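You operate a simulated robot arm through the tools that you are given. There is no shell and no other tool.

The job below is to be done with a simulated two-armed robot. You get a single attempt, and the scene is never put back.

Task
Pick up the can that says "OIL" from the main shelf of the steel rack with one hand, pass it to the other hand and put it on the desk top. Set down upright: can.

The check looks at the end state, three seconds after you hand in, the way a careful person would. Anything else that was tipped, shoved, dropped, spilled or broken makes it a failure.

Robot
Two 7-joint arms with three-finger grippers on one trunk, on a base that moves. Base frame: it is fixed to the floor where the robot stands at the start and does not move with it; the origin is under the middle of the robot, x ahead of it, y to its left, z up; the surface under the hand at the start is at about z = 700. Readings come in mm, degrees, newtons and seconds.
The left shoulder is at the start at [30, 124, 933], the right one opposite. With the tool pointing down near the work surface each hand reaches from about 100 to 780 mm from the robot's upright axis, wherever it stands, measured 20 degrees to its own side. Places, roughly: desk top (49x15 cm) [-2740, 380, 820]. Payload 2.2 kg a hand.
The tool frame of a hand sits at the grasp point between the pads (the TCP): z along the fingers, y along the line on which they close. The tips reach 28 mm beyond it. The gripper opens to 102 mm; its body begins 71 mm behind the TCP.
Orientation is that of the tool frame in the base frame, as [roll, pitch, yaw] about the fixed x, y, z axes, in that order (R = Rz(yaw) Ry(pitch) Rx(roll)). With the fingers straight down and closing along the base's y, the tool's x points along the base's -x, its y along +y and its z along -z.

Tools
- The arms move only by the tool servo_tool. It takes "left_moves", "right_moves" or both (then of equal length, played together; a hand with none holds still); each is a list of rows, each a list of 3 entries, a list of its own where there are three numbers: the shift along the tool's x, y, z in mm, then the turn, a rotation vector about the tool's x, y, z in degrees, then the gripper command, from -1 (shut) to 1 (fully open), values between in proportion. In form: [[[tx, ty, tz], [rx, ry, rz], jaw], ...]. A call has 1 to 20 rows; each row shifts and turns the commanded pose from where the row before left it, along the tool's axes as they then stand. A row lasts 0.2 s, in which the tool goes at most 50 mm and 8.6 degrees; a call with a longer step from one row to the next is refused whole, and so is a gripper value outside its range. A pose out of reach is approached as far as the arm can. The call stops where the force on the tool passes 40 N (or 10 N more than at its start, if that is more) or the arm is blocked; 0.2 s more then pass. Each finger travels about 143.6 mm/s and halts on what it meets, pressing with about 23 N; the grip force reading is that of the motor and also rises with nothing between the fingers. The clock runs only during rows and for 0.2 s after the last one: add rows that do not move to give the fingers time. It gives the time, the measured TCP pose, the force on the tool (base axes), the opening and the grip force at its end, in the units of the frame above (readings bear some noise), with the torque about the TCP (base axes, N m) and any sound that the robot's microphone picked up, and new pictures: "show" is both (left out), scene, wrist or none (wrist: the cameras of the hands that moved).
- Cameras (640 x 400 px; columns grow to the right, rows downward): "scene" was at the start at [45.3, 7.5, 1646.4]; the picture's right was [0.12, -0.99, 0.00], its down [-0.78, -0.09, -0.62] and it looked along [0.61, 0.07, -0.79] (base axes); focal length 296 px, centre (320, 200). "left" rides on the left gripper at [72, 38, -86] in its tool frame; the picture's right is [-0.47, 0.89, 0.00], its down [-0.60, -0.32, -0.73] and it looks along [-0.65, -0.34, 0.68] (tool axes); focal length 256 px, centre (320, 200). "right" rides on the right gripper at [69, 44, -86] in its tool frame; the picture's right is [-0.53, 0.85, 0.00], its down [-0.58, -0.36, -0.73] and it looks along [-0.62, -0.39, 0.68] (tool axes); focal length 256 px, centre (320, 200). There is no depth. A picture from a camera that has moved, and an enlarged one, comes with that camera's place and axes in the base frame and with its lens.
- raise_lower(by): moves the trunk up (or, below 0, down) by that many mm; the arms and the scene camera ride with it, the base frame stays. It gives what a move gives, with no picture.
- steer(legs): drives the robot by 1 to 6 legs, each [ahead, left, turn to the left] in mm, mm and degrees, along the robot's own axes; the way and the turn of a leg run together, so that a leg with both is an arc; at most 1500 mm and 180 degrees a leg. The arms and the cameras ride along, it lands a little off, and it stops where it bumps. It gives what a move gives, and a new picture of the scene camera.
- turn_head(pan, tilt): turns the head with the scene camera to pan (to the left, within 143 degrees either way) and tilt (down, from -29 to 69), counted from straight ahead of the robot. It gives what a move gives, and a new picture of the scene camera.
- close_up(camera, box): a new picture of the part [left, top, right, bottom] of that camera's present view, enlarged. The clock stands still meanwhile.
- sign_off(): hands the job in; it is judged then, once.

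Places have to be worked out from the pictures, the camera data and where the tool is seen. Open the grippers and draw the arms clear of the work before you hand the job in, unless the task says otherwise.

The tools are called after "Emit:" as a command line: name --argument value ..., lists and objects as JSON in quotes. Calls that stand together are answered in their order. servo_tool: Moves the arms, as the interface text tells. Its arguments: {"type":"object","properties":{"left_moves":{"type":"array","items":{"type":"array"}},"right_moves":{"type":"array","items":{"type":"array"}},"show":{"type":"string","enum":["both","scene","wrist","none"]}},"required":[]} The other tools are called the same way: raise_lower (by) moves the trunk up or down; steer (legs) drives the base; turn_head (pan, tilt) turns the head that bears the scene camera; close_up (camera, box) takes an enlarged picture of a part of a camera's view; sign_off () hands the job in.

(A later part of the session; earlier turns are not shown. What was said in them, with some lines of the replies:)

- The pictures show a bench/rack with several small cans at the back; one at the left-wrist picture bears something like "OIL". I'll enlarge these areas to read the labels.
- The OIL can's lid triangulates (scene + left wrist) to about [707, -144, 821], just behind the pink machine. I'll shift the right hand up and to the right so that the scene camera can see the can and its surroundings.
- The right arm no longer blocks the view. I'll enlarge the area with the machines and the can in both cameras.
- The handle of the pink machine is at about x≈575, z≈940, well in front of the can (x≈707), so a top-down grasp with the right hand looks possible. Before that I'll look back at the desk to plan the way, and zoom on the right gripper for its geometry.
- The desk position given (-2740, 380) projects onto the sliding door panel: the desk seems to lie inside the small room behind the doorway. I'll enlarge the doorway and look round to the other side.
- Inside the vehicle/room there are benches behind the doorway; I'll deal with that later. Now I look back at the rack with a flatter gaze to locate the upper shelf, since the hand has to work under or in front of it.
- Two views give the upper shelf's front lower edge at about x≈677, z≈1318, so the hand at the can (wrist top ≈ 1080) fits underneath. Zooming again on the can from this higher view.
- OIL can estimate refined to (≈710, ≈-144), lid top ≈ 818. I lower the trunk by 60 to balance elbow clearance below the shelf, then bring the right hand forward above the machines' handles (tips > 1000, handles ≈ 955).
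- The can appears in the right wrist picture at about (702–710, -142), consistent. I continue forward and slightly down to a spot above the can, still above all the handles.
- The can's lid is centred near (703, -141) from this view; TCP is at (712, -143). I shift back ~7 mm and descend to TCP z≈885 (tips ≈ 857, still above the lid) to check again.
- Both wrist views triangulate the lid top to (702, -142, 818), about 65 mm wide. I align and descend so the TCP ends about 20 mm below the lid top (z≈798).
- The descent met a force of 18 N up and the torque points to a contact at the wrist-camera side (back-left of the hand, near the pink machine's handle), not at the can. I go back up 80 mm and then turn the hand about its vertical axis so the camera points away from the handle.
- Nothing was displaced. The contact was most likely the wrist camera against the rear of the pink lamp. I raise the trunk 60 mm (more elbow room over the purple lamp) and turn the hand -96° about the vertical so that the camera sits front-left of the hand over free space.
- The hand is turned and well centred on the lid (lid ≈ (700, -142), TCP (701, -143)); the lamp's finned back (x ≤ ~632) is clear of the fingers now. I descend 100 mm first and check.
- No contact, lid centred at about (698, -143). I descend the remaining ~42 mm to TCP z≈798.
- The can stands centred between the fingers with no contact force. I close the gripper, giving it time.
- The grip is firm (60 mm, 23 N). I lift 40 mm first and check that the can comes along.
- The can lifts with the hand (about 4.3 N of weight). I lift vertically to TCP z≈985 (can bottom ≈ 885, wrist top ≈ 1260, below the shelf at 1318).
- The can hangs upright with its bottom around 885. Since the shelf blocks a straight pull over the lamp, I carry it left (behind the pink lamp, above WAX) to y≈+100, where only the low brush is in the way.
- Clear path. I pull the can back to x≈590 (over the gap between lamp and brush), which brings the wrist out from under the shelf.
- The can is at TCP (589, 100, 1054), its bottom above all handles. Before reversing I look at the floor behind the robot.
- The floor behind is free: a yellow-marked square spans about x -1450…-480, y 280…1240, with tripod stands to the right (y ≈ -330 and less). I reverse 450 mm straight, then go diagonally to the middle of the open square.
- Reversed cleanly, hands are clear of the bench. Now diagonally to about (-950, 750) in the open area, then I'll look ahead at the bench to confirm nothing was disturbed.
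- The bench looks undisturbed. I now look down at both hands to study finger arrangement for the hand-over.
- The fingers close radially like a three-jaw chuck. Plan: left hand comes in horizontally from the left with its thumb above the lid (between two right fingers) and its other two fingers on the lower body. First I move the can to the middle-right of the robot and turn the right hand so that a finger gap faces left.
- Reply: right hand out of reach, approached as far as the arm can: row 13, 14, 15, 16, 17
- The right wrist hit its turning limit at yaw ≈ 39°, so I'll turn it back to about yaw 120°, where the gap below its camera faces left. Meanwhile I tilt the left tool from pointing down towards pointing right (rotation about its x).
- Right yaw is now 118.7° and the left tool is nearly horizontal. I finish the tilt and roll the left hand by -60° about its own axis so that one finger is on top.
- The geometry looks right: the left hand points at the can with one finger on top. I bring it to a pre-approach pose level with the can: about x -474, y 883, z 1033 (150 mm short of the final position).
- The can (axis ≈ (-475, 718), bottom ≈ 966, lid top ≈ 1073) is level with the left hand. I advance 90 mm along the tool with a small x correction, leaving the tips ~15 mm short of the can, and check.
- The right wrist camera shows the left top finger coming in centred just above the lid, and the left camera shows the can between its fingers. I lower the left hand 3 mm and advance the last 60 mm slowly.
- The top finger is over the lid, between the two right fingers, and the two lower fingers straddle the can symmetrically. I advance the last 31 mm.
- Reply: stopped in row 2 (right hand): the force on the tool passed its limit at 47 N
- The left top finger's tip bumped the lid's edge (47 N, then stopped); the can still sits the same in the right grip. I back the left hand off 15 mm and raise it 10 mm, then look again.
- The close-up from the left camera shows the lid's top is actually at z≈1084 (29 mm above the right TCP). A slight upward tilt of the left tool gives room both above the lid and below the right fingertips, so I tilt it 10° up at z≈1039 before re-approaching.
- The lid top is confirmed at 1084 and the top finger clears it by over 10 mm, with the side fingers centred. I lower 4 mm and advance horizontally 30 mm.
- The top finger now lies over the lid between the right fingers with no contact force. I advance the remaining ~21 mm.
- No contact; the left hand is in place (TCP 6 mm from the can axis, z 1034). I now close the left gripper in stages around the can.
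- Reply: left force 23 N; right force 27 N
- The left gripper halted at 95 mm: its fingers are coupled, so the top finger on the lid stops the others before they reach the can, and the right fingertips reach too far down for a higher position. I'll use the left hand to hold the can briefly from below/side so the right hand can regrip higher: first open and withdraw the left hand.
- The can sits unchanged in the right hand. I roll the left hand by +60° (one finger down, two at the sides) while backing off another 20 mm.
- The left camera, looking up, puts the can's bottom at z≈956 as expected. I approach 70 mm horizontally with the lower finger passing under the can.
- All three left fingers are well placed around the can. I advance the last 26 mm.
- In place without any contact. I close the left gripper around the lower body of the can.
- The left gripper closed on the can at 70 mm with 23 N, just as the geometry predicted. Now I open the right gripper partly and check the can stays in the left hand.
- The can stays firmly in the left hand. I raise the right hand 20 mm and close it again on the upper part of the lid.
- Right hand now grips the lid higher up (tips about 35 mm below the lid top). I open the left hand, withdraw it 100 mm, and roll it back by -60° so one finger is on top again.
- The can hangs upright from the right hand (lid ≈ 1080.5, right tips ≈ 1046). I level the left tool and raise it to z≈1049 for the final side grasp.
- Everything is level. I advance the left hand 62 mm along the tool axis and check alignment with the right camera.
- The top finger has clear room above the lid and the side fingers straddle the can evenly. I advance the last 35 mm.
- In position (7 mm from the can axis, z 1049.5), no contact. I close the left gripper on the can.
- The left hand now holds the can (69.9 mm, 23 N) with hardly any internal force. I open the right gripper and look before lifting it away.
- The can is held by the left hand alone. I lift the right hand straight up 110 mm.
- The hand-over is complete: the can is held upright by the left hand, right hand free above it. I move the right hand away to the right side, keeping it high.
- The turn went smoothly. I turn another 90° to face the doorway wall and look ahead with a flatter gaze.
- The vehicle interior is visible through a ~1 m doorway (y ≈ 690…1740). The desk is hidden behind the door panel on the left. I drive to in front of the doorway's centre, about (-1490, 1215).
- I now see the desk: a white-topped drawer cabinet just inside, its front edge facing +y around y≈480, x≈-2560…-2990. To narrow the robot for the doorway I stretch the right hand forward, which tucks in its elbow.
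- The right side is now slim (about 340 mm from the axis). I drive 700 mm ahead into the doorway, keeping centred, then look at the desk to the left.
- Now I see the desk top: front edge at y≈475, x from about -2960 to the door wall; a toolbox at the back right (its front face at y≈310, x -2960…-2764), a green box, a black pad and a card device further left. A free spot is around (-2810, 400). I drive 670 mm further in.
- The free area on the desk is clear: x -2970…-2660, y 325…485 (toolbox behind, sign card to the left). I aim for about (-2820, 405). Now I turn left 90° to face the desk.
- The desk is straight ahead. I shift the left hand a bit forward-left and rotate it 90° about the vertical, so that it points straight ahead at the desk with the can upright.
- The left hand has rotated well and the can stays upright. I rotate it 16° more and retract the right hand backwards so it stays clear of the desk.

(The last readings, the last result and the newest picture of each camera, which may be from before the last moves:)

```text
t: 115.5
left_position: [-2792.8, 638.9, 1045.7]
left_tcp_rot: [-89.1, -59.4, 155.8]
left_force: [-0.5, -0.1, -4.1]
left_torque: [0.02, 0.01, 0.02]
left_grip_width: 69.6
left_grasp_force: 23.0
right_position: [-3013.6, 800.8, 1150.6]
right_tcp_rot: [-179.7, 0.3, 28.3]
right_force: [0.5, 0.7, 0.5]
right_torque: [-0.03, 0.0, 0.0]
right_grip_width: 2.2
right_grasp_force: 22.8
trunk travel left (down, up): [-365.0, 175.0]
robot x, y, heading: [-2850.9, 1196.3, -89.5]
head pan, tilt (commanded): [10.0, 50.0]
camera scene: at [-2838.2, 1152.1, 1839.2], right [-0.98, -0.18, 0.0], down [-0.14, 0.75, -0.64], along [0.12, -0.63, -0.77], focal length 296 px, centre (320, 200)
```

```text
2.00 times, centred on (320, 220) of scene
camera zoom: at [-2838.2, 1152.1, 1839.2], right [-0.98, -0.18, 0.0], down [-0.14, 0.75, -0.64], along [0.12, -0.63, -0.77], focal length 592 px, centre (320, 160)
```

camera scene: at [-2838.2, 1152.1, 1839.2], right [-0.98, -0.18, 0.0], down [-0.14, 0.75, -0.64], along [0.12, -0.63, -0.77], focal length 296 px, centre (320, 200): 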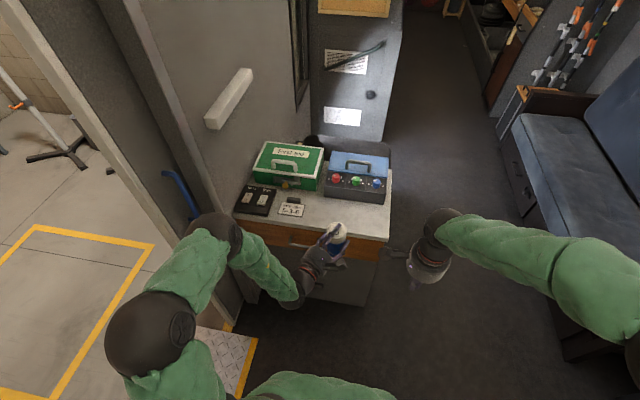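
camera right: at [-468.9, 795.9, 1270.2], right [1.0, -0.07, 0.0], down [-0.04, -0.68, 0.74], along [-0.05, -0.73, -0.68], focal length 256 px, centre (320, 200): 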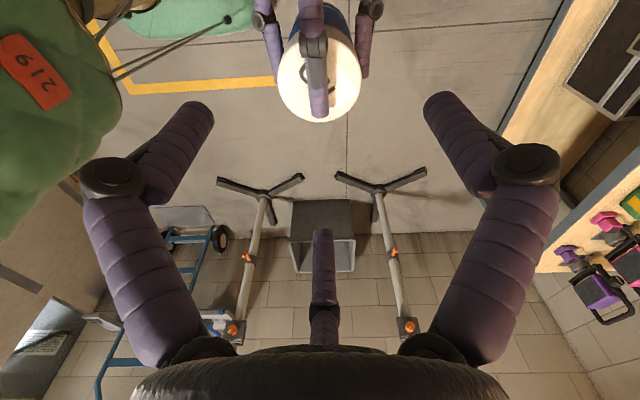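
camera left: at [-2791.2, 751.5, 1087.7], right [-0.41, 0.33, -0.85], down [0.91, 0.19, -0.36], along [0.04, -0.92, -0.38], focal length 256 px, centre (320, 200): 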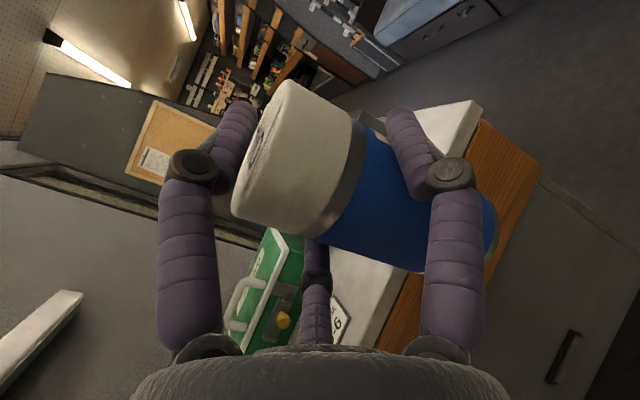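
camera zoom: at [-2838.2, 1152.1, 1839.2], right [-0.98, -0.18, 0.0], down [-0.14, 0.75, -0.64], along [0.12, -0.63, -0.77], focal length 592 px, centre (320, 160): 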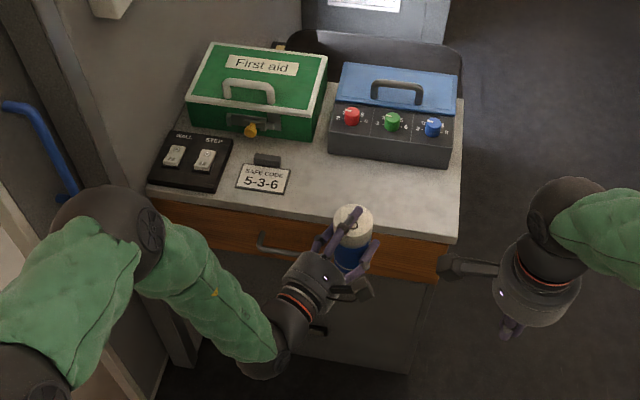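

The layout is clear: the free zone is x -2985…-2650, y 290…465. Target for the can: (-2815, 385). I drive 200 mm ahead so that the can comes above the desk's front edge, still about 130 mm above the surface.

Emit:
steer --legs '[[200, 0, 0]]'

Emit:
close_up --camera "scene" --box '[200, 160, 440, 340]'

```text
t: 117.1
left_position: [-2793.1, 435.2, 1044.6]
left_tcp_rot: [-89.5, -59.5, 155.7]
left_force: [-0.3, 0.1, -3.0]
left_torque: [0.03, -0.02, -0.02]
left_grip_width: 69.6
left_grasp_force: 22.6
right_position: [-3013.6, 595.5, 1150.1]
right_tcp_rot: [-179.7, 0.2, 27.9]
right_force: [0.3, 0.2, -0.1]
right_torque: [0.01, -0.01, 0.0]
right_grip_width: 2.1
right_grasp_force: 23.3
trunk travel left (down, up): [-365.0, 175.0]
robot x, y, heading: [-2847.9, 1000.2, -89.4]
head pan, tilt (commanded): [10.0, 50.0]
camera scene: at [-2836.8, 945.5, 1839.1], right [-0.98, -0.18, 0.0], down [-0.14, 0.75, -0.64], along [0.12, -0.63, -0.77], focal length 296 px, centre (320, 200)
```

scene: 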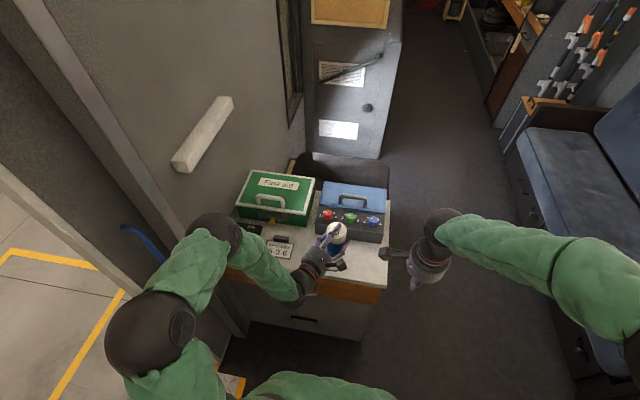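

```text
2.22 times, centred on (320, 250) of scene
camera zoom: at [-2836.8, 945.5, 1839.1], right [-0.98, -0.18, 0.0], down [-0.14, 0.75, -0.64], along [0.12, -0.63, -0.77], focal length 658 px, centre (320, 89)
```

zoom: 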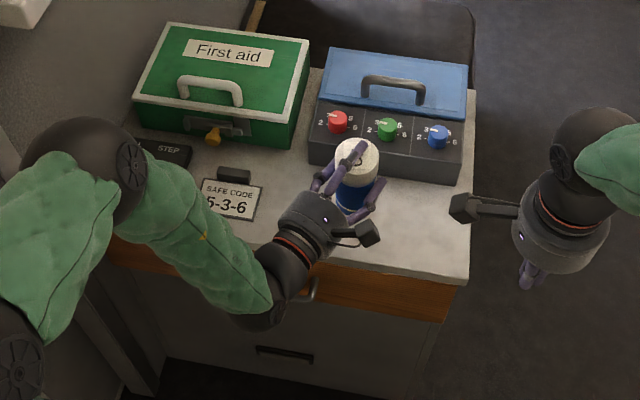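

The can is above the desk at about (-2796, 429). I advance 48 mm along the tool to bring its axis to about (-2815, 385), still 130 mm high.

Emit:
servo_tool --left_moves '[[[0, 0, 16], [0, 0, 0], -1], [[0, 0, 16], [0, 0, 0], -1], [[0, 0, 16], [0, 0, 0], -1]]' --show "both"

Emit:
close_up --camera "scene" --box '[220, 160, 420, 320]'

```text
t: 117.9
left_position: [-2812.7, 392.3, 1045.1]
left_tcp_rot: [-89.3, -59.5, 155.7]
left_force: [0.7, 0.8, -3.7]
left_torque: [0.01, 0.0, 0.01]
left_grip_width: 69.6
left_grasp_force: 22.8
right_position: [-3014.3, 595.2, 1148.6]
right_tcp_rot: [-179.7, 0.2, 28.1]
right_force: [-0.1, 0.7, 0.8]
right_torque: [-0.01, -0.02, -0.02]
right_grip_width: 1.8
right_grasp_force: 23.3
trunk travel left (down, up): [-365.0, 175.0]
robot x, y, heading: [-2849.6, 993.5, -89.7]
head pan, tilt (commanded): [10.0, 50.0]
camera scene: at [-2837.2, 946.9, 1839.1], right [-0.98, -0.18, 0.0], down [-0.14, 0.75, -0.64], along [0.12, -0.63, -0.77], focal length 296 px, centre (320, 200)
camera left: at [-2840.8, 500.0, 1087.2], right [-0.48, 0.21, -0.85], down [0.82, 0.43, -0.36], along [0.29, -0.88, -0.38], focal length 256 px, centre (320, 200)
```

scene: 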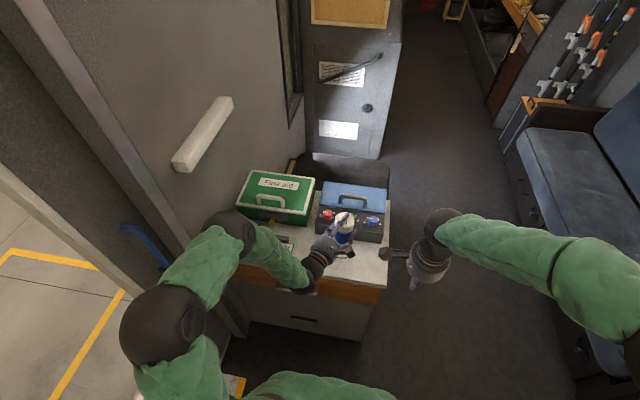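
left: 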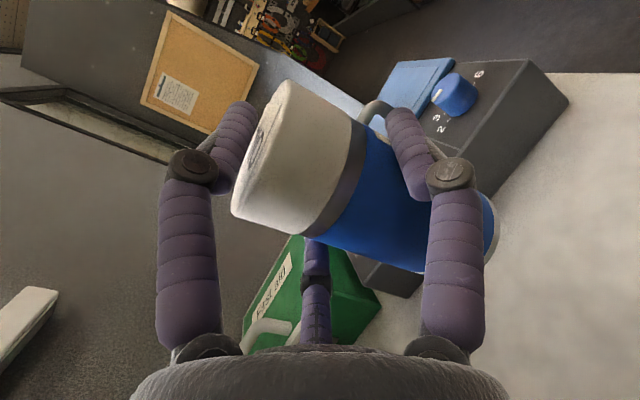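

```text
2.50 times, centred on (320, 240) of scene
camera zoom: at [-2837.2, 946.9, 1839.1], right [-0.98, -0.18, 0.0], down [-0.14, 0.75, -0.64], along [0.12, -0.63, -0.77], focal length 740 px, centre (320, 100)
```

zoom: 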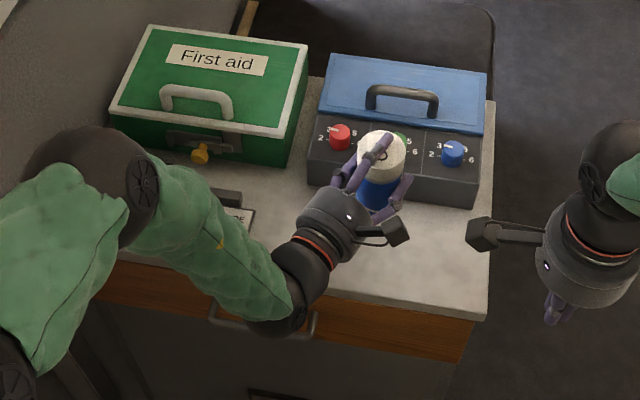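

The can's axis is at about (-2815, 386), centred in the free strip (toolbox front at y≈280, desk front edge ≈ 460). I lower the trunk by 100 mm, which should leave the can's bottom about 30 mm above the desk.

Emit:
raise_lower --by -100

Emit:
close_up --camera "scene" --box '[220, 140, 420, 300]'

Emit:
close_up --camera "left" --box '[0, 0, 640, 400]'

Emit:
close_up --camera "right" --box '[0, 0, 640, 400]'

```text
t: 119.2
left_position: [-2811.9, 392.2, 943.9]
left_tcp_rot: [-89.1, -59.5, 155.6]
left_force: [1.1, 0.4, -3.5]
left_torque: [0.04, -0.01, 0.0]
left_grip_width: 69.6
left_grasp_force: 23.3
right_position: [-3013.1, 595.0, 1050.2]
right_tcp_rot: [-179.7, 0.2, 28.1]
right_force: [0.2, 0.6, 0.0]
right_torque: [0.0, 0.0, -0.02]
right_grip_width: 2.3
right_grasp_force: 23.0
trunk travel left (down, up): [-265.0, 275.0]
robot x, y, heading: [-2851.6, 996.2, -89.7]
head pan, tilt (commanded): [10.0, 50.0]
```

```text
2.50 times, centred on (320, 220) of scene
camera zoom: at [-2836.8, 947.1, 1739.3], right [-0.98, -0.18, 0.0], down [-0.14, 0.75, -0.64], along [0.12, -0.63, -0.77], focal length 740 px, centre (320, 150)
```

zoom: 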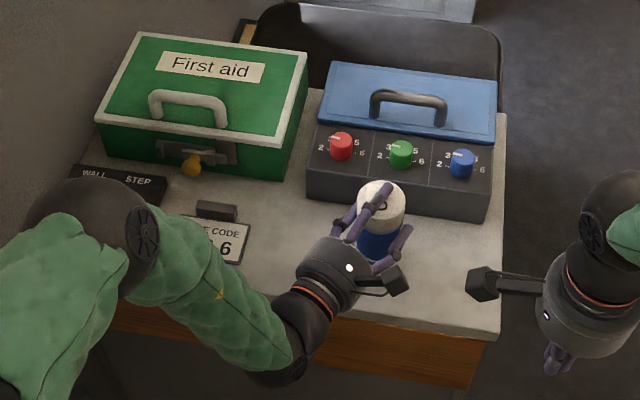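

```text
1.00 times, centred on (320, 200) of left (not enlarged: the box is as wide or as high as the picture)
camera zoom: at [-2840.3, 500.1, 987.6], right [-0.48, 0.21, -0.85], down [0.82, 0.43, -0.36], along [0.29, -0.88, -0.38], focal length 256 px, centre (320, 200)
```

zoom: 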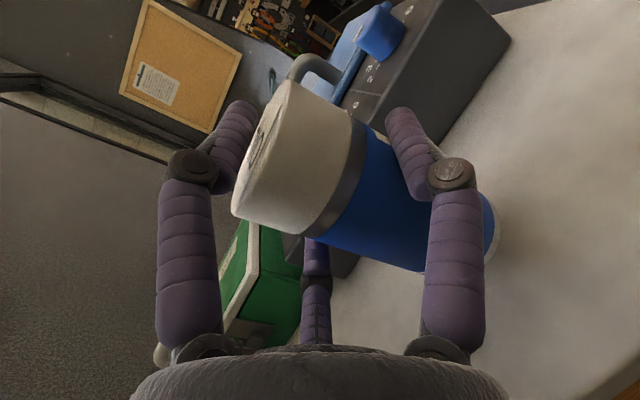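

```text
1.00 times, centred on (320, 200) of right (not enlarged: the box is as wide or as high as the picture)
camera zoom: at [-2932.3, 589.3, 1135.8], right [-0.07, -1.0, 0.0], down [-0.68, 0.05, 0.74], along [-0.73, 0.06, -0.68], focal length 256 px, centre (320, 200)
```

zoom: 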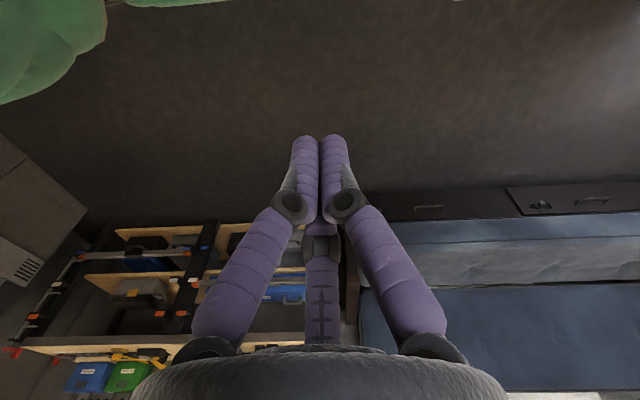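

The can is close above the desk, everything clear. I lower the left hand in small steps, first 22 mm (with a tiny 0.9° tilt correction).

Emit:
servo_tool --left_moves '[[[-4.7, 2.8, 0], [-0.9, 0, 0], -1], [[-4.7, 2.8, 0], [0, 0, 0], -1], [[-4.7, 2.8, 0], [0, 0, 0], -1], [[-4.7, 2.8, 0], [0, 0, 0], -1]]' --show "wrist"

Emit:
close_up --camera "scene" --box '[280, 180, 400, 260]'

```text
t: 120.2
left_position: [-2811.9, 392.3, 920.9]
left_tcp_rot: [-90.3, -59.6, 155.6]
left_force: [0.0, -0.4, -3.9]
left_torque: [-0.01, 0.0, -0.01]
left_grip_width: 69.9
left_grasp_force: 23.1
right_position: [-3014.4, 594.7, 1049.4]
right_tcp_rot: [-179.7, 0.2, 28.0]
right_force: [-0.2, 0.0, 0.8]
right_torque: [0.01, -0.01, 0.02]
right_grip_width: 2.2
right_grasp_force: 23.3
trunk travel left (down, up): [-265.0, 275.0]
robot x, y, heading: [-2849.4, 998.7, -89.4]
head pan, tilt (commanded): [10.0, 50.0]
camera left: at [-2840.0, 500.6, 965.4], right [-0.48, 0.22, -0.85], down [0.83, 0.42, -0.36], along [0.28, -0.88, -0.39], focal length 256 px, centre (320, 200)
```

left: 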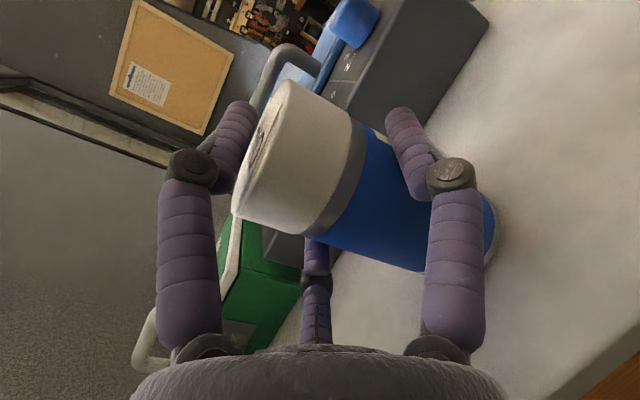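

```text
5.00 times, centred on (340, 220) of scene
camera zoom: at [-2836.8, 946.8, 1739.1], right [-0.98, -0.18, 0.0], down [-0.14, 0.75, -0.64], along [0.12, -0.63, -0.77], focal length 1479 px, centre (220, 100)
```

zoom: 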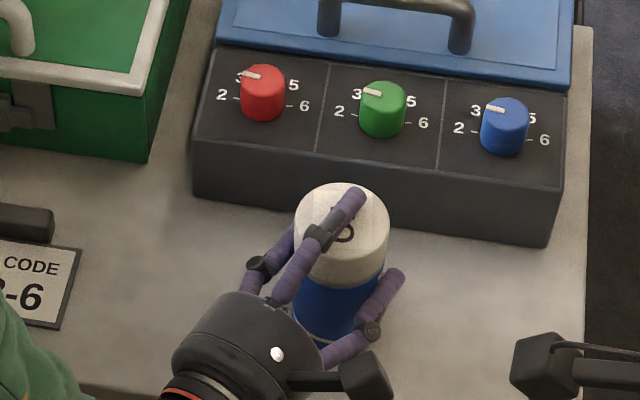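

Bottom is estimated ~8 mm above the desk. I lower in 2 mm steps and watch the force.

Emit:
servo_tool --left_moves '[[[-1.7, 1.0, 0], [0, 0, 0], -1], [[-1.7, 1.0, 0], [0, 0, 0], -1], [[-1.7, 1.0, 0], [0, 0, 0], -1]]' --show "none"

```text
t: 121.0
left_position: [-2812.3, 392.4, 918.2]
left_tcp_rot: [-89.6, -59.6, 155.1]
left_force: [-2.6, 4.0, 9.7]
left_torque: [0.59, 0.04, 0.05]
left_grip_width: 69.6
left_grasp_force: 22.9
right_position: [-3014.5, 596.3, 1049.5]
right_tcp_rot: [-179.8, 0.2, 27.9]
right_force: [-0.3, -0.4, -0.8]
right_torque: [-0.01, 0.02, -0.02]
right_grip_width: 2.1
right_grasp_force: 23.0
trunk travel left (down, up): [-265.0, 275.0]
robot x, y, heading: [-2851.9, 996.2, -89.6]
head pan, tilt (commanded): [10.0, 50.0]
```

The can has touched the desk (vertical force changed from -4 to +10 N). I ease back up about 1.5 mm to reduce the pressing, and look.

Emit:
servo_tool --left_moves '[[[1.3, -0.75, 0], [0, 0, 0], -1], [[0, 0, 0], [0, 0, 0], -1]]' --show "wrist"

Emit:
close_up --camera "scene" --box '[280, 180, 400, 260]'

```text
t: 121.6
left_position: [-2813.0, 392.9, 918.2]
left_tcp_rot: [-89.9, -59.5, 155.5]
left_force: [-2.5, -2.0, 6.6]
left_torque: [0.02, 0.19, 0.01]
left_grip_width: 69.8
left_grasp_force: 22.4
right_position: [-3014.8, 595.0, 1050.4]
right_tcp_rot: [-179.6, 0.2, 28.1]
right_force: [0.2, 0.4, -0.5]
right_torque: [-0.03, -0.01, 0.01]
right_grip_width: 2.1
right_grasp_force: 23.2
trunk travel left (down, up): [-265.0, 275.0]
robot x, y, heading: [-2849.4, 998.2, -89.6]
head pan, tilt (commanded): [10.0, 50.0]
camera left: at [-2838.9, 500.3, 962.1], right [-0.48, 0.22, -0.85], down [0.83, 0.42, -0.36], along [0.28, -0.88, -0.38], focal length 256 px, centre (320, 200)
```

left: 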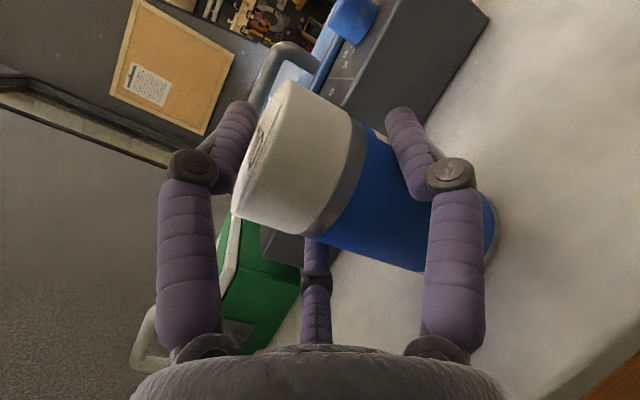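

```text
5.00 times, centred on (340, 220) of scene
camera zoom: at [-2837.3, 947.7, 1739.2], right [-0.98, -0.18, 0.0], down [-0.14, 0.75, -0.64], along [0.12, -0.63, -0.77], focal length 1479 px, centre (220, 100)
```

zoom: 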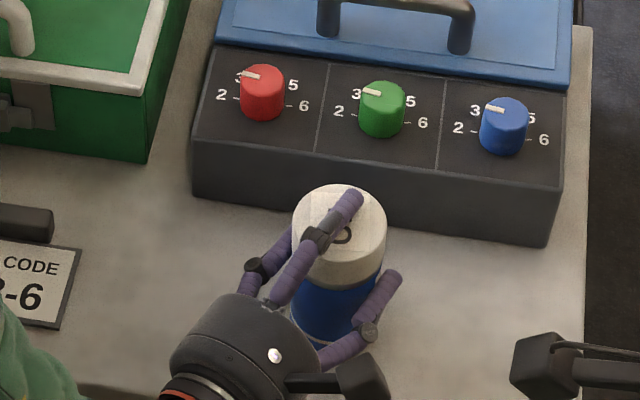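

The can stands flat with only light pressure. I open the left gripper gradually.

Emit:
servo_tool --left_moves '[[[0, 0, 0], [0, 0, 0], 0.4], [[0, 0, 0], [0, 0, 0], 0.5], [[0, 0, 0], [0, 0, 0], 0.7], [[0, 0, 0], [0, 0, 0], 1], [[0, 0, 0], [0, 0, 0], 1]]' --show "wrist"

Emit:
close_up --camera "scene" --box '[280, 180, 400, 260]'

```text
t: 122.8
left_position: [-2812.0, 392.1, 918.4]
left_tcp_rot: [-90.2, -59.5, 155.6]
left_force: [0.1, -0.1, -0.1]
left_torque: [0.05, 0.0, -0.01]
left_grip_width: 101.8
left_grasp_force: 0.1
right_position: [-3013.2, 595.5, 1049.6]
right_tcp_rot: [-179.7, 0.2, 28.0]
right_force: [-0.2, 0.6, -0.1]
right_torque: [-0.03, -0.03, 0.02]
right_grip_width: 2.0
right_grasp_force: 22.8
trunk travel left (down, up): [-265.0, 275.0]
robot x, y, heading: [-2848.4, 992.9, -89.5]
head pan, tilt (commanded): [10.0, 50.0]
camera left: at [-2838.6, 500.5, 961.5], right [-0.48, 0.22, -0.85], down [0.83, 0.42, -0.36], along [0.28, -0.88, -0.39], focal length 256 px, centre (320, 200)
```

left: 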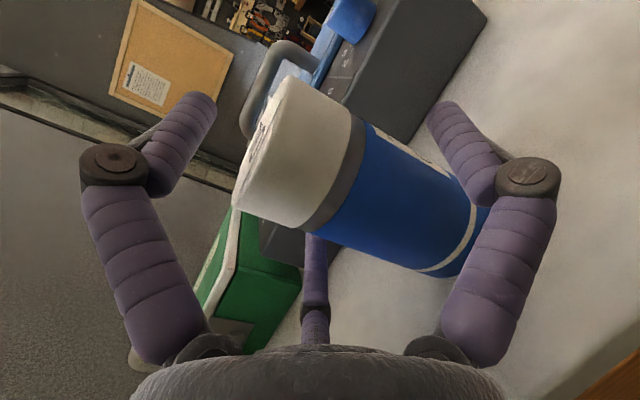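

```text
5.00 times, centred on (340, 220) of scene
camera zoom: at [-2836.8, 947.3, 1739.1], right [-0.98, -0.18, 0.0], down [-0.14, 0.75, -0.64], along [0.12, -0.63, -0.77], focal length 1479 px, centre (220, 100)
```

zoom: 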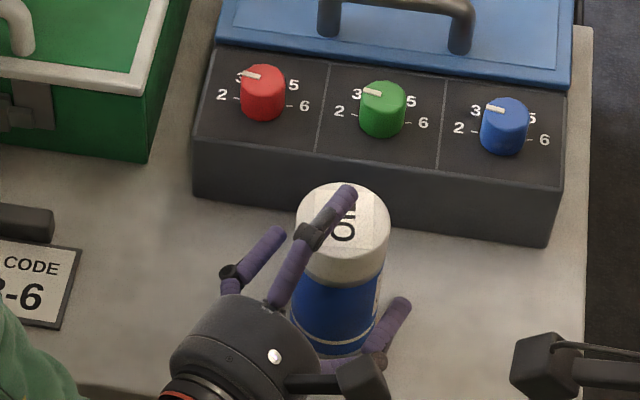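

Released; the can stands upright on its own. I withdraw the left hand straight back along its axis, slowly at first.

Emit:
servo_tool --left_moves '[[[0, 0, -10], [0, 0, 0], 1], [[0, 0, -15], [0, 0, 0], 1], [[0, 0, -20], [0, 0, 0], 1], [[0, 0, -25], [0, 0, 0], 1], [[0, 0, -30], [0, 0, 0], 1]]' --show "wrist"

Emit:
close_up --camera "scene" --box '[240, 160, 420, 280]'

```text
t: 124.0
left_position: [-2770.9, 483.0, 919.5]
left_tcp_rot: [-90.1, -59.6, 155.5]
left_force: [-0.1, -1.3, 0.3]
left_torque: [0.0, 0.02, 0.0]
left_grip_width: 102.1
left_grasp_force: 0.2
right_position: [-3012.8, 596.0, 1050.2]
right_tcp_rot: [-179.7, 0.2, 28.0]
right_force: [0.3, 0.1, -0.2]
right_torque: [0.01, 0.01, 0.0]
right_grip_width: 2.3
right_grasp_force: 23.1
trunk travel left (down, up): [-265.0, 275.0]
robot x, y, heading: [-2850.3, 990.5, -89.5]
head pan, tilt (commanded): [10.0, 50.0]
camera left: at [-2797.9, 591.2, 963.0], right [-0.48, 0.22, -0.85], down [0.83, 0.42, -0.36], along [0.28, -0.88, -0.39], focal length 256 px, centre (320, 200)
```

left: 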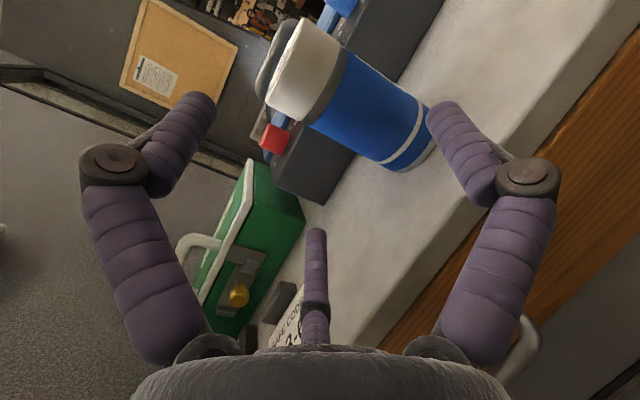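

```text
3.33 times, centred on (330, 220) of scene
camera zoom: at [-2836.3, 948.0, 1739.1], right [-0.98, -0.18, 0.0], down [-0.14, 0.75, -0.64], along [0.12, -0.63, -0.77], focal length 986 px, centre (287, 133)
```

zoom: 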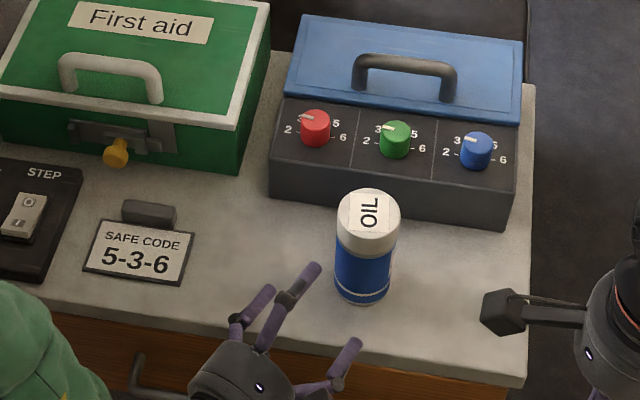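

The can stands upright on the desk with nothing else disturbed. I pull the left hand back a further 60 mm and then back the robot away 200 mm.

Emit:
servo_tool --left_moves '[[[0, 0, -30], [0, 0, 0], 1], [[0, 0, -30], [0, 0, 0], 1]]' --right_moves '[[[0, 0, 0], [0, 0, 0], 1], [[0, 0, 0], [0, 0, 0], 1]]' --show "none"

Emit:
steer --legs '[[-200, 0, 0]]'

Emit:
close_up --camera "scene" --box '[220, 100, 420, 240]'

```text
t: 124.6
left_position: [-2746.7, 538.9, 919.3]
left_tcp_rot: [-90.1, -59.6, 155.4]
left_force: [-1.4, -0.4, -0.2]
left_torque: [0.03, -0.01, 0.0]
left_grip_width: 101.7
left_grasp_force: 0.0
right_position: [-3013.5, 596.7, 1051.2]
right_tcp_rot: [-179.7, 0.2, 28.0]
right_force: [0.5, 0.0, 0.0]
right_torque: [-0.02, 0.03, 0.01]
right_grip_width: 101.7
right_grasp_force: 0.0
trunk travel left (down, up): [-265.0, 275.0]
robot x, y, heading: [-2850.1, 995.1, -89.7]
head pan, tilt (commanded): [10.0, 50.0]
```

```text
t: 126.2
left_position: [-2748.3, 737.1, 918.6]
left_tcp_rot: [-90.0, -59.5, 155.3]
left_force: [-0.1, -0.7, 0.3]
left_torque: [-0.01, -0.02, -0.01]
left_grip_width: 102.0
left_grasp_force: 0.0
right_position: [-3015.6, 797.6, 1050.3]
right_tcp_rot: [-179.7, 0.3, 27.9]
right_force: [0.0, 0.5, 1.2]
right_torque: [-0.08, 0.02, 0.02]
right_grip_width: 102.0
right_grasp_force: 0.0
trunk travel left (down, up): [-265.0, 275.0]
robot x, y, heading: [-2851.8, 1194.1, -89.7]
head pan, tilt (commanded): [10.0, 50.0]
camera scene: at [-2837.9, 1149.3, 1739.2], right [-0.98, -0.18, 0.0], down [-0.14, 0.75, -0.64], along [0.11, -0.63, -0.77], focal length 296 px, centre (320, 200)
```

scene: 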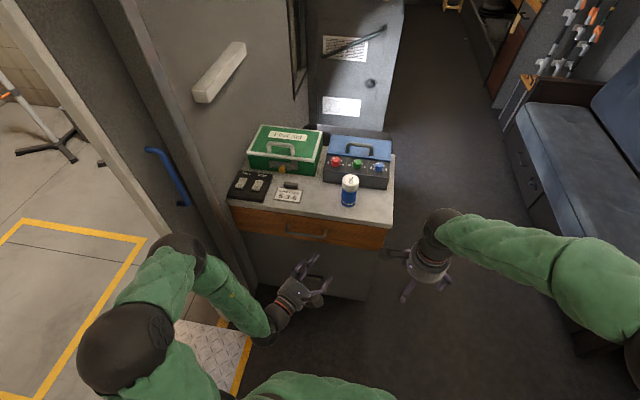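

```text
2.86 times, centred on (320, 170) of scene
camera zoom: at [-2837.9, 1149.3, 1739.2], right [-0.98, -0.18, 0.0], down [-0.14, 0.75, -0.64], along [0.11, -0.63, -0.77], focal length 845 px, centre (320, 286)
```

zoom: 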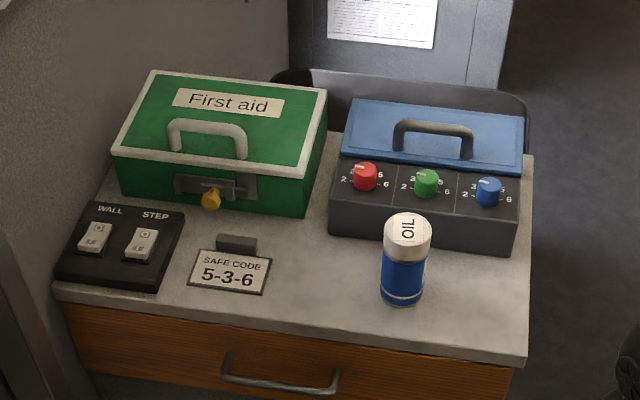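

The OIL can stands upright and free on the desk, both grippers are open and clear. One last check that the yellow jack and ramp at the doorway were not disturbed.

Emit:
turn_head --pan 112 --tilt 35

```text
t: 128.0
left_position: [-2747.7, 737.6, 918.3]
left_tcp_rot: [-90.1, -59.5, 155.4]
left_force: [-0.3, -0.1, 0.1]
left_torque: [0.01, 0.04, -0.01]
left_grip_width: 102.0
left_grasp_force: 0.0
right_position: [-3015.2, 796.5, 1049.9]
right_tcp_rot: [-179.8, 0.3, 27.9]
right_force: [-0.1, -0.6, 0.7]
right_torque: [-0.02, 0.02, -0.01]
right_grip_width: 101.9
right_grasp_force: 0.0
trunk travel left (down, up): [-265.0, 275.0]
robot x, y, heading: [-2849.0, 1196.3, -89.6]
head pan, tilt (commanded): [112.0, 35.0]
camera scene: at [-2770.1, 1256.5, 1760.9], right [0.38, -0.93, 0.0], down [-0.53, -0.22, -0.82], along [0.76, 0.31, -0.57], focal length 296 px, centre (320, 200)
```

scene: 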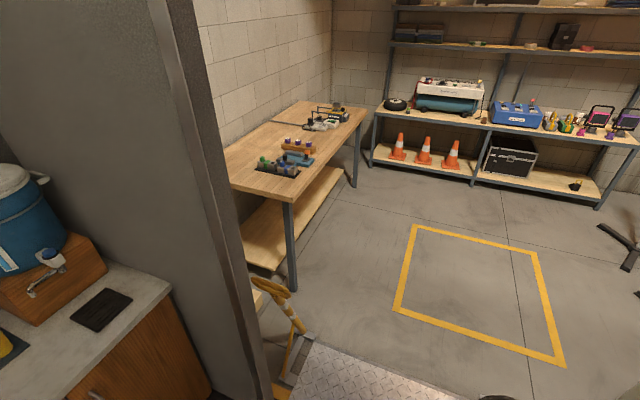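

The jack still stands by the door post, the ramp and the rack items are in place, and the can stands upright on the desk. I hand in the job.

Emit:
sign_off

```text
The job is handed in.
```

The OIL can is standing upright on the desk top, near the front edge with clear space around it. I picked it up with the right hand, passed it to the left in mid-air, and set it down with the left.

- **Contacts on the way:** On my first descent over the can, the right hand touched something next to it, probably the back of the pink lamp, with about 18 N. I backed off at once and saw nothing move. During the pass, a left finger bumped the lid's edge with about 47 N, but the can stayed firmly in the right hand.
- **Extra step in the pass:** The left hand could not take the can on the first try. The left hand held it briefly from below so the right could grip it higher, and then the pass went through.
- **Final check:** Both grippers are open and the arms are clear of the desk. The last pictures show the desk items, the rack, the yellow jack and the ramp all in place.
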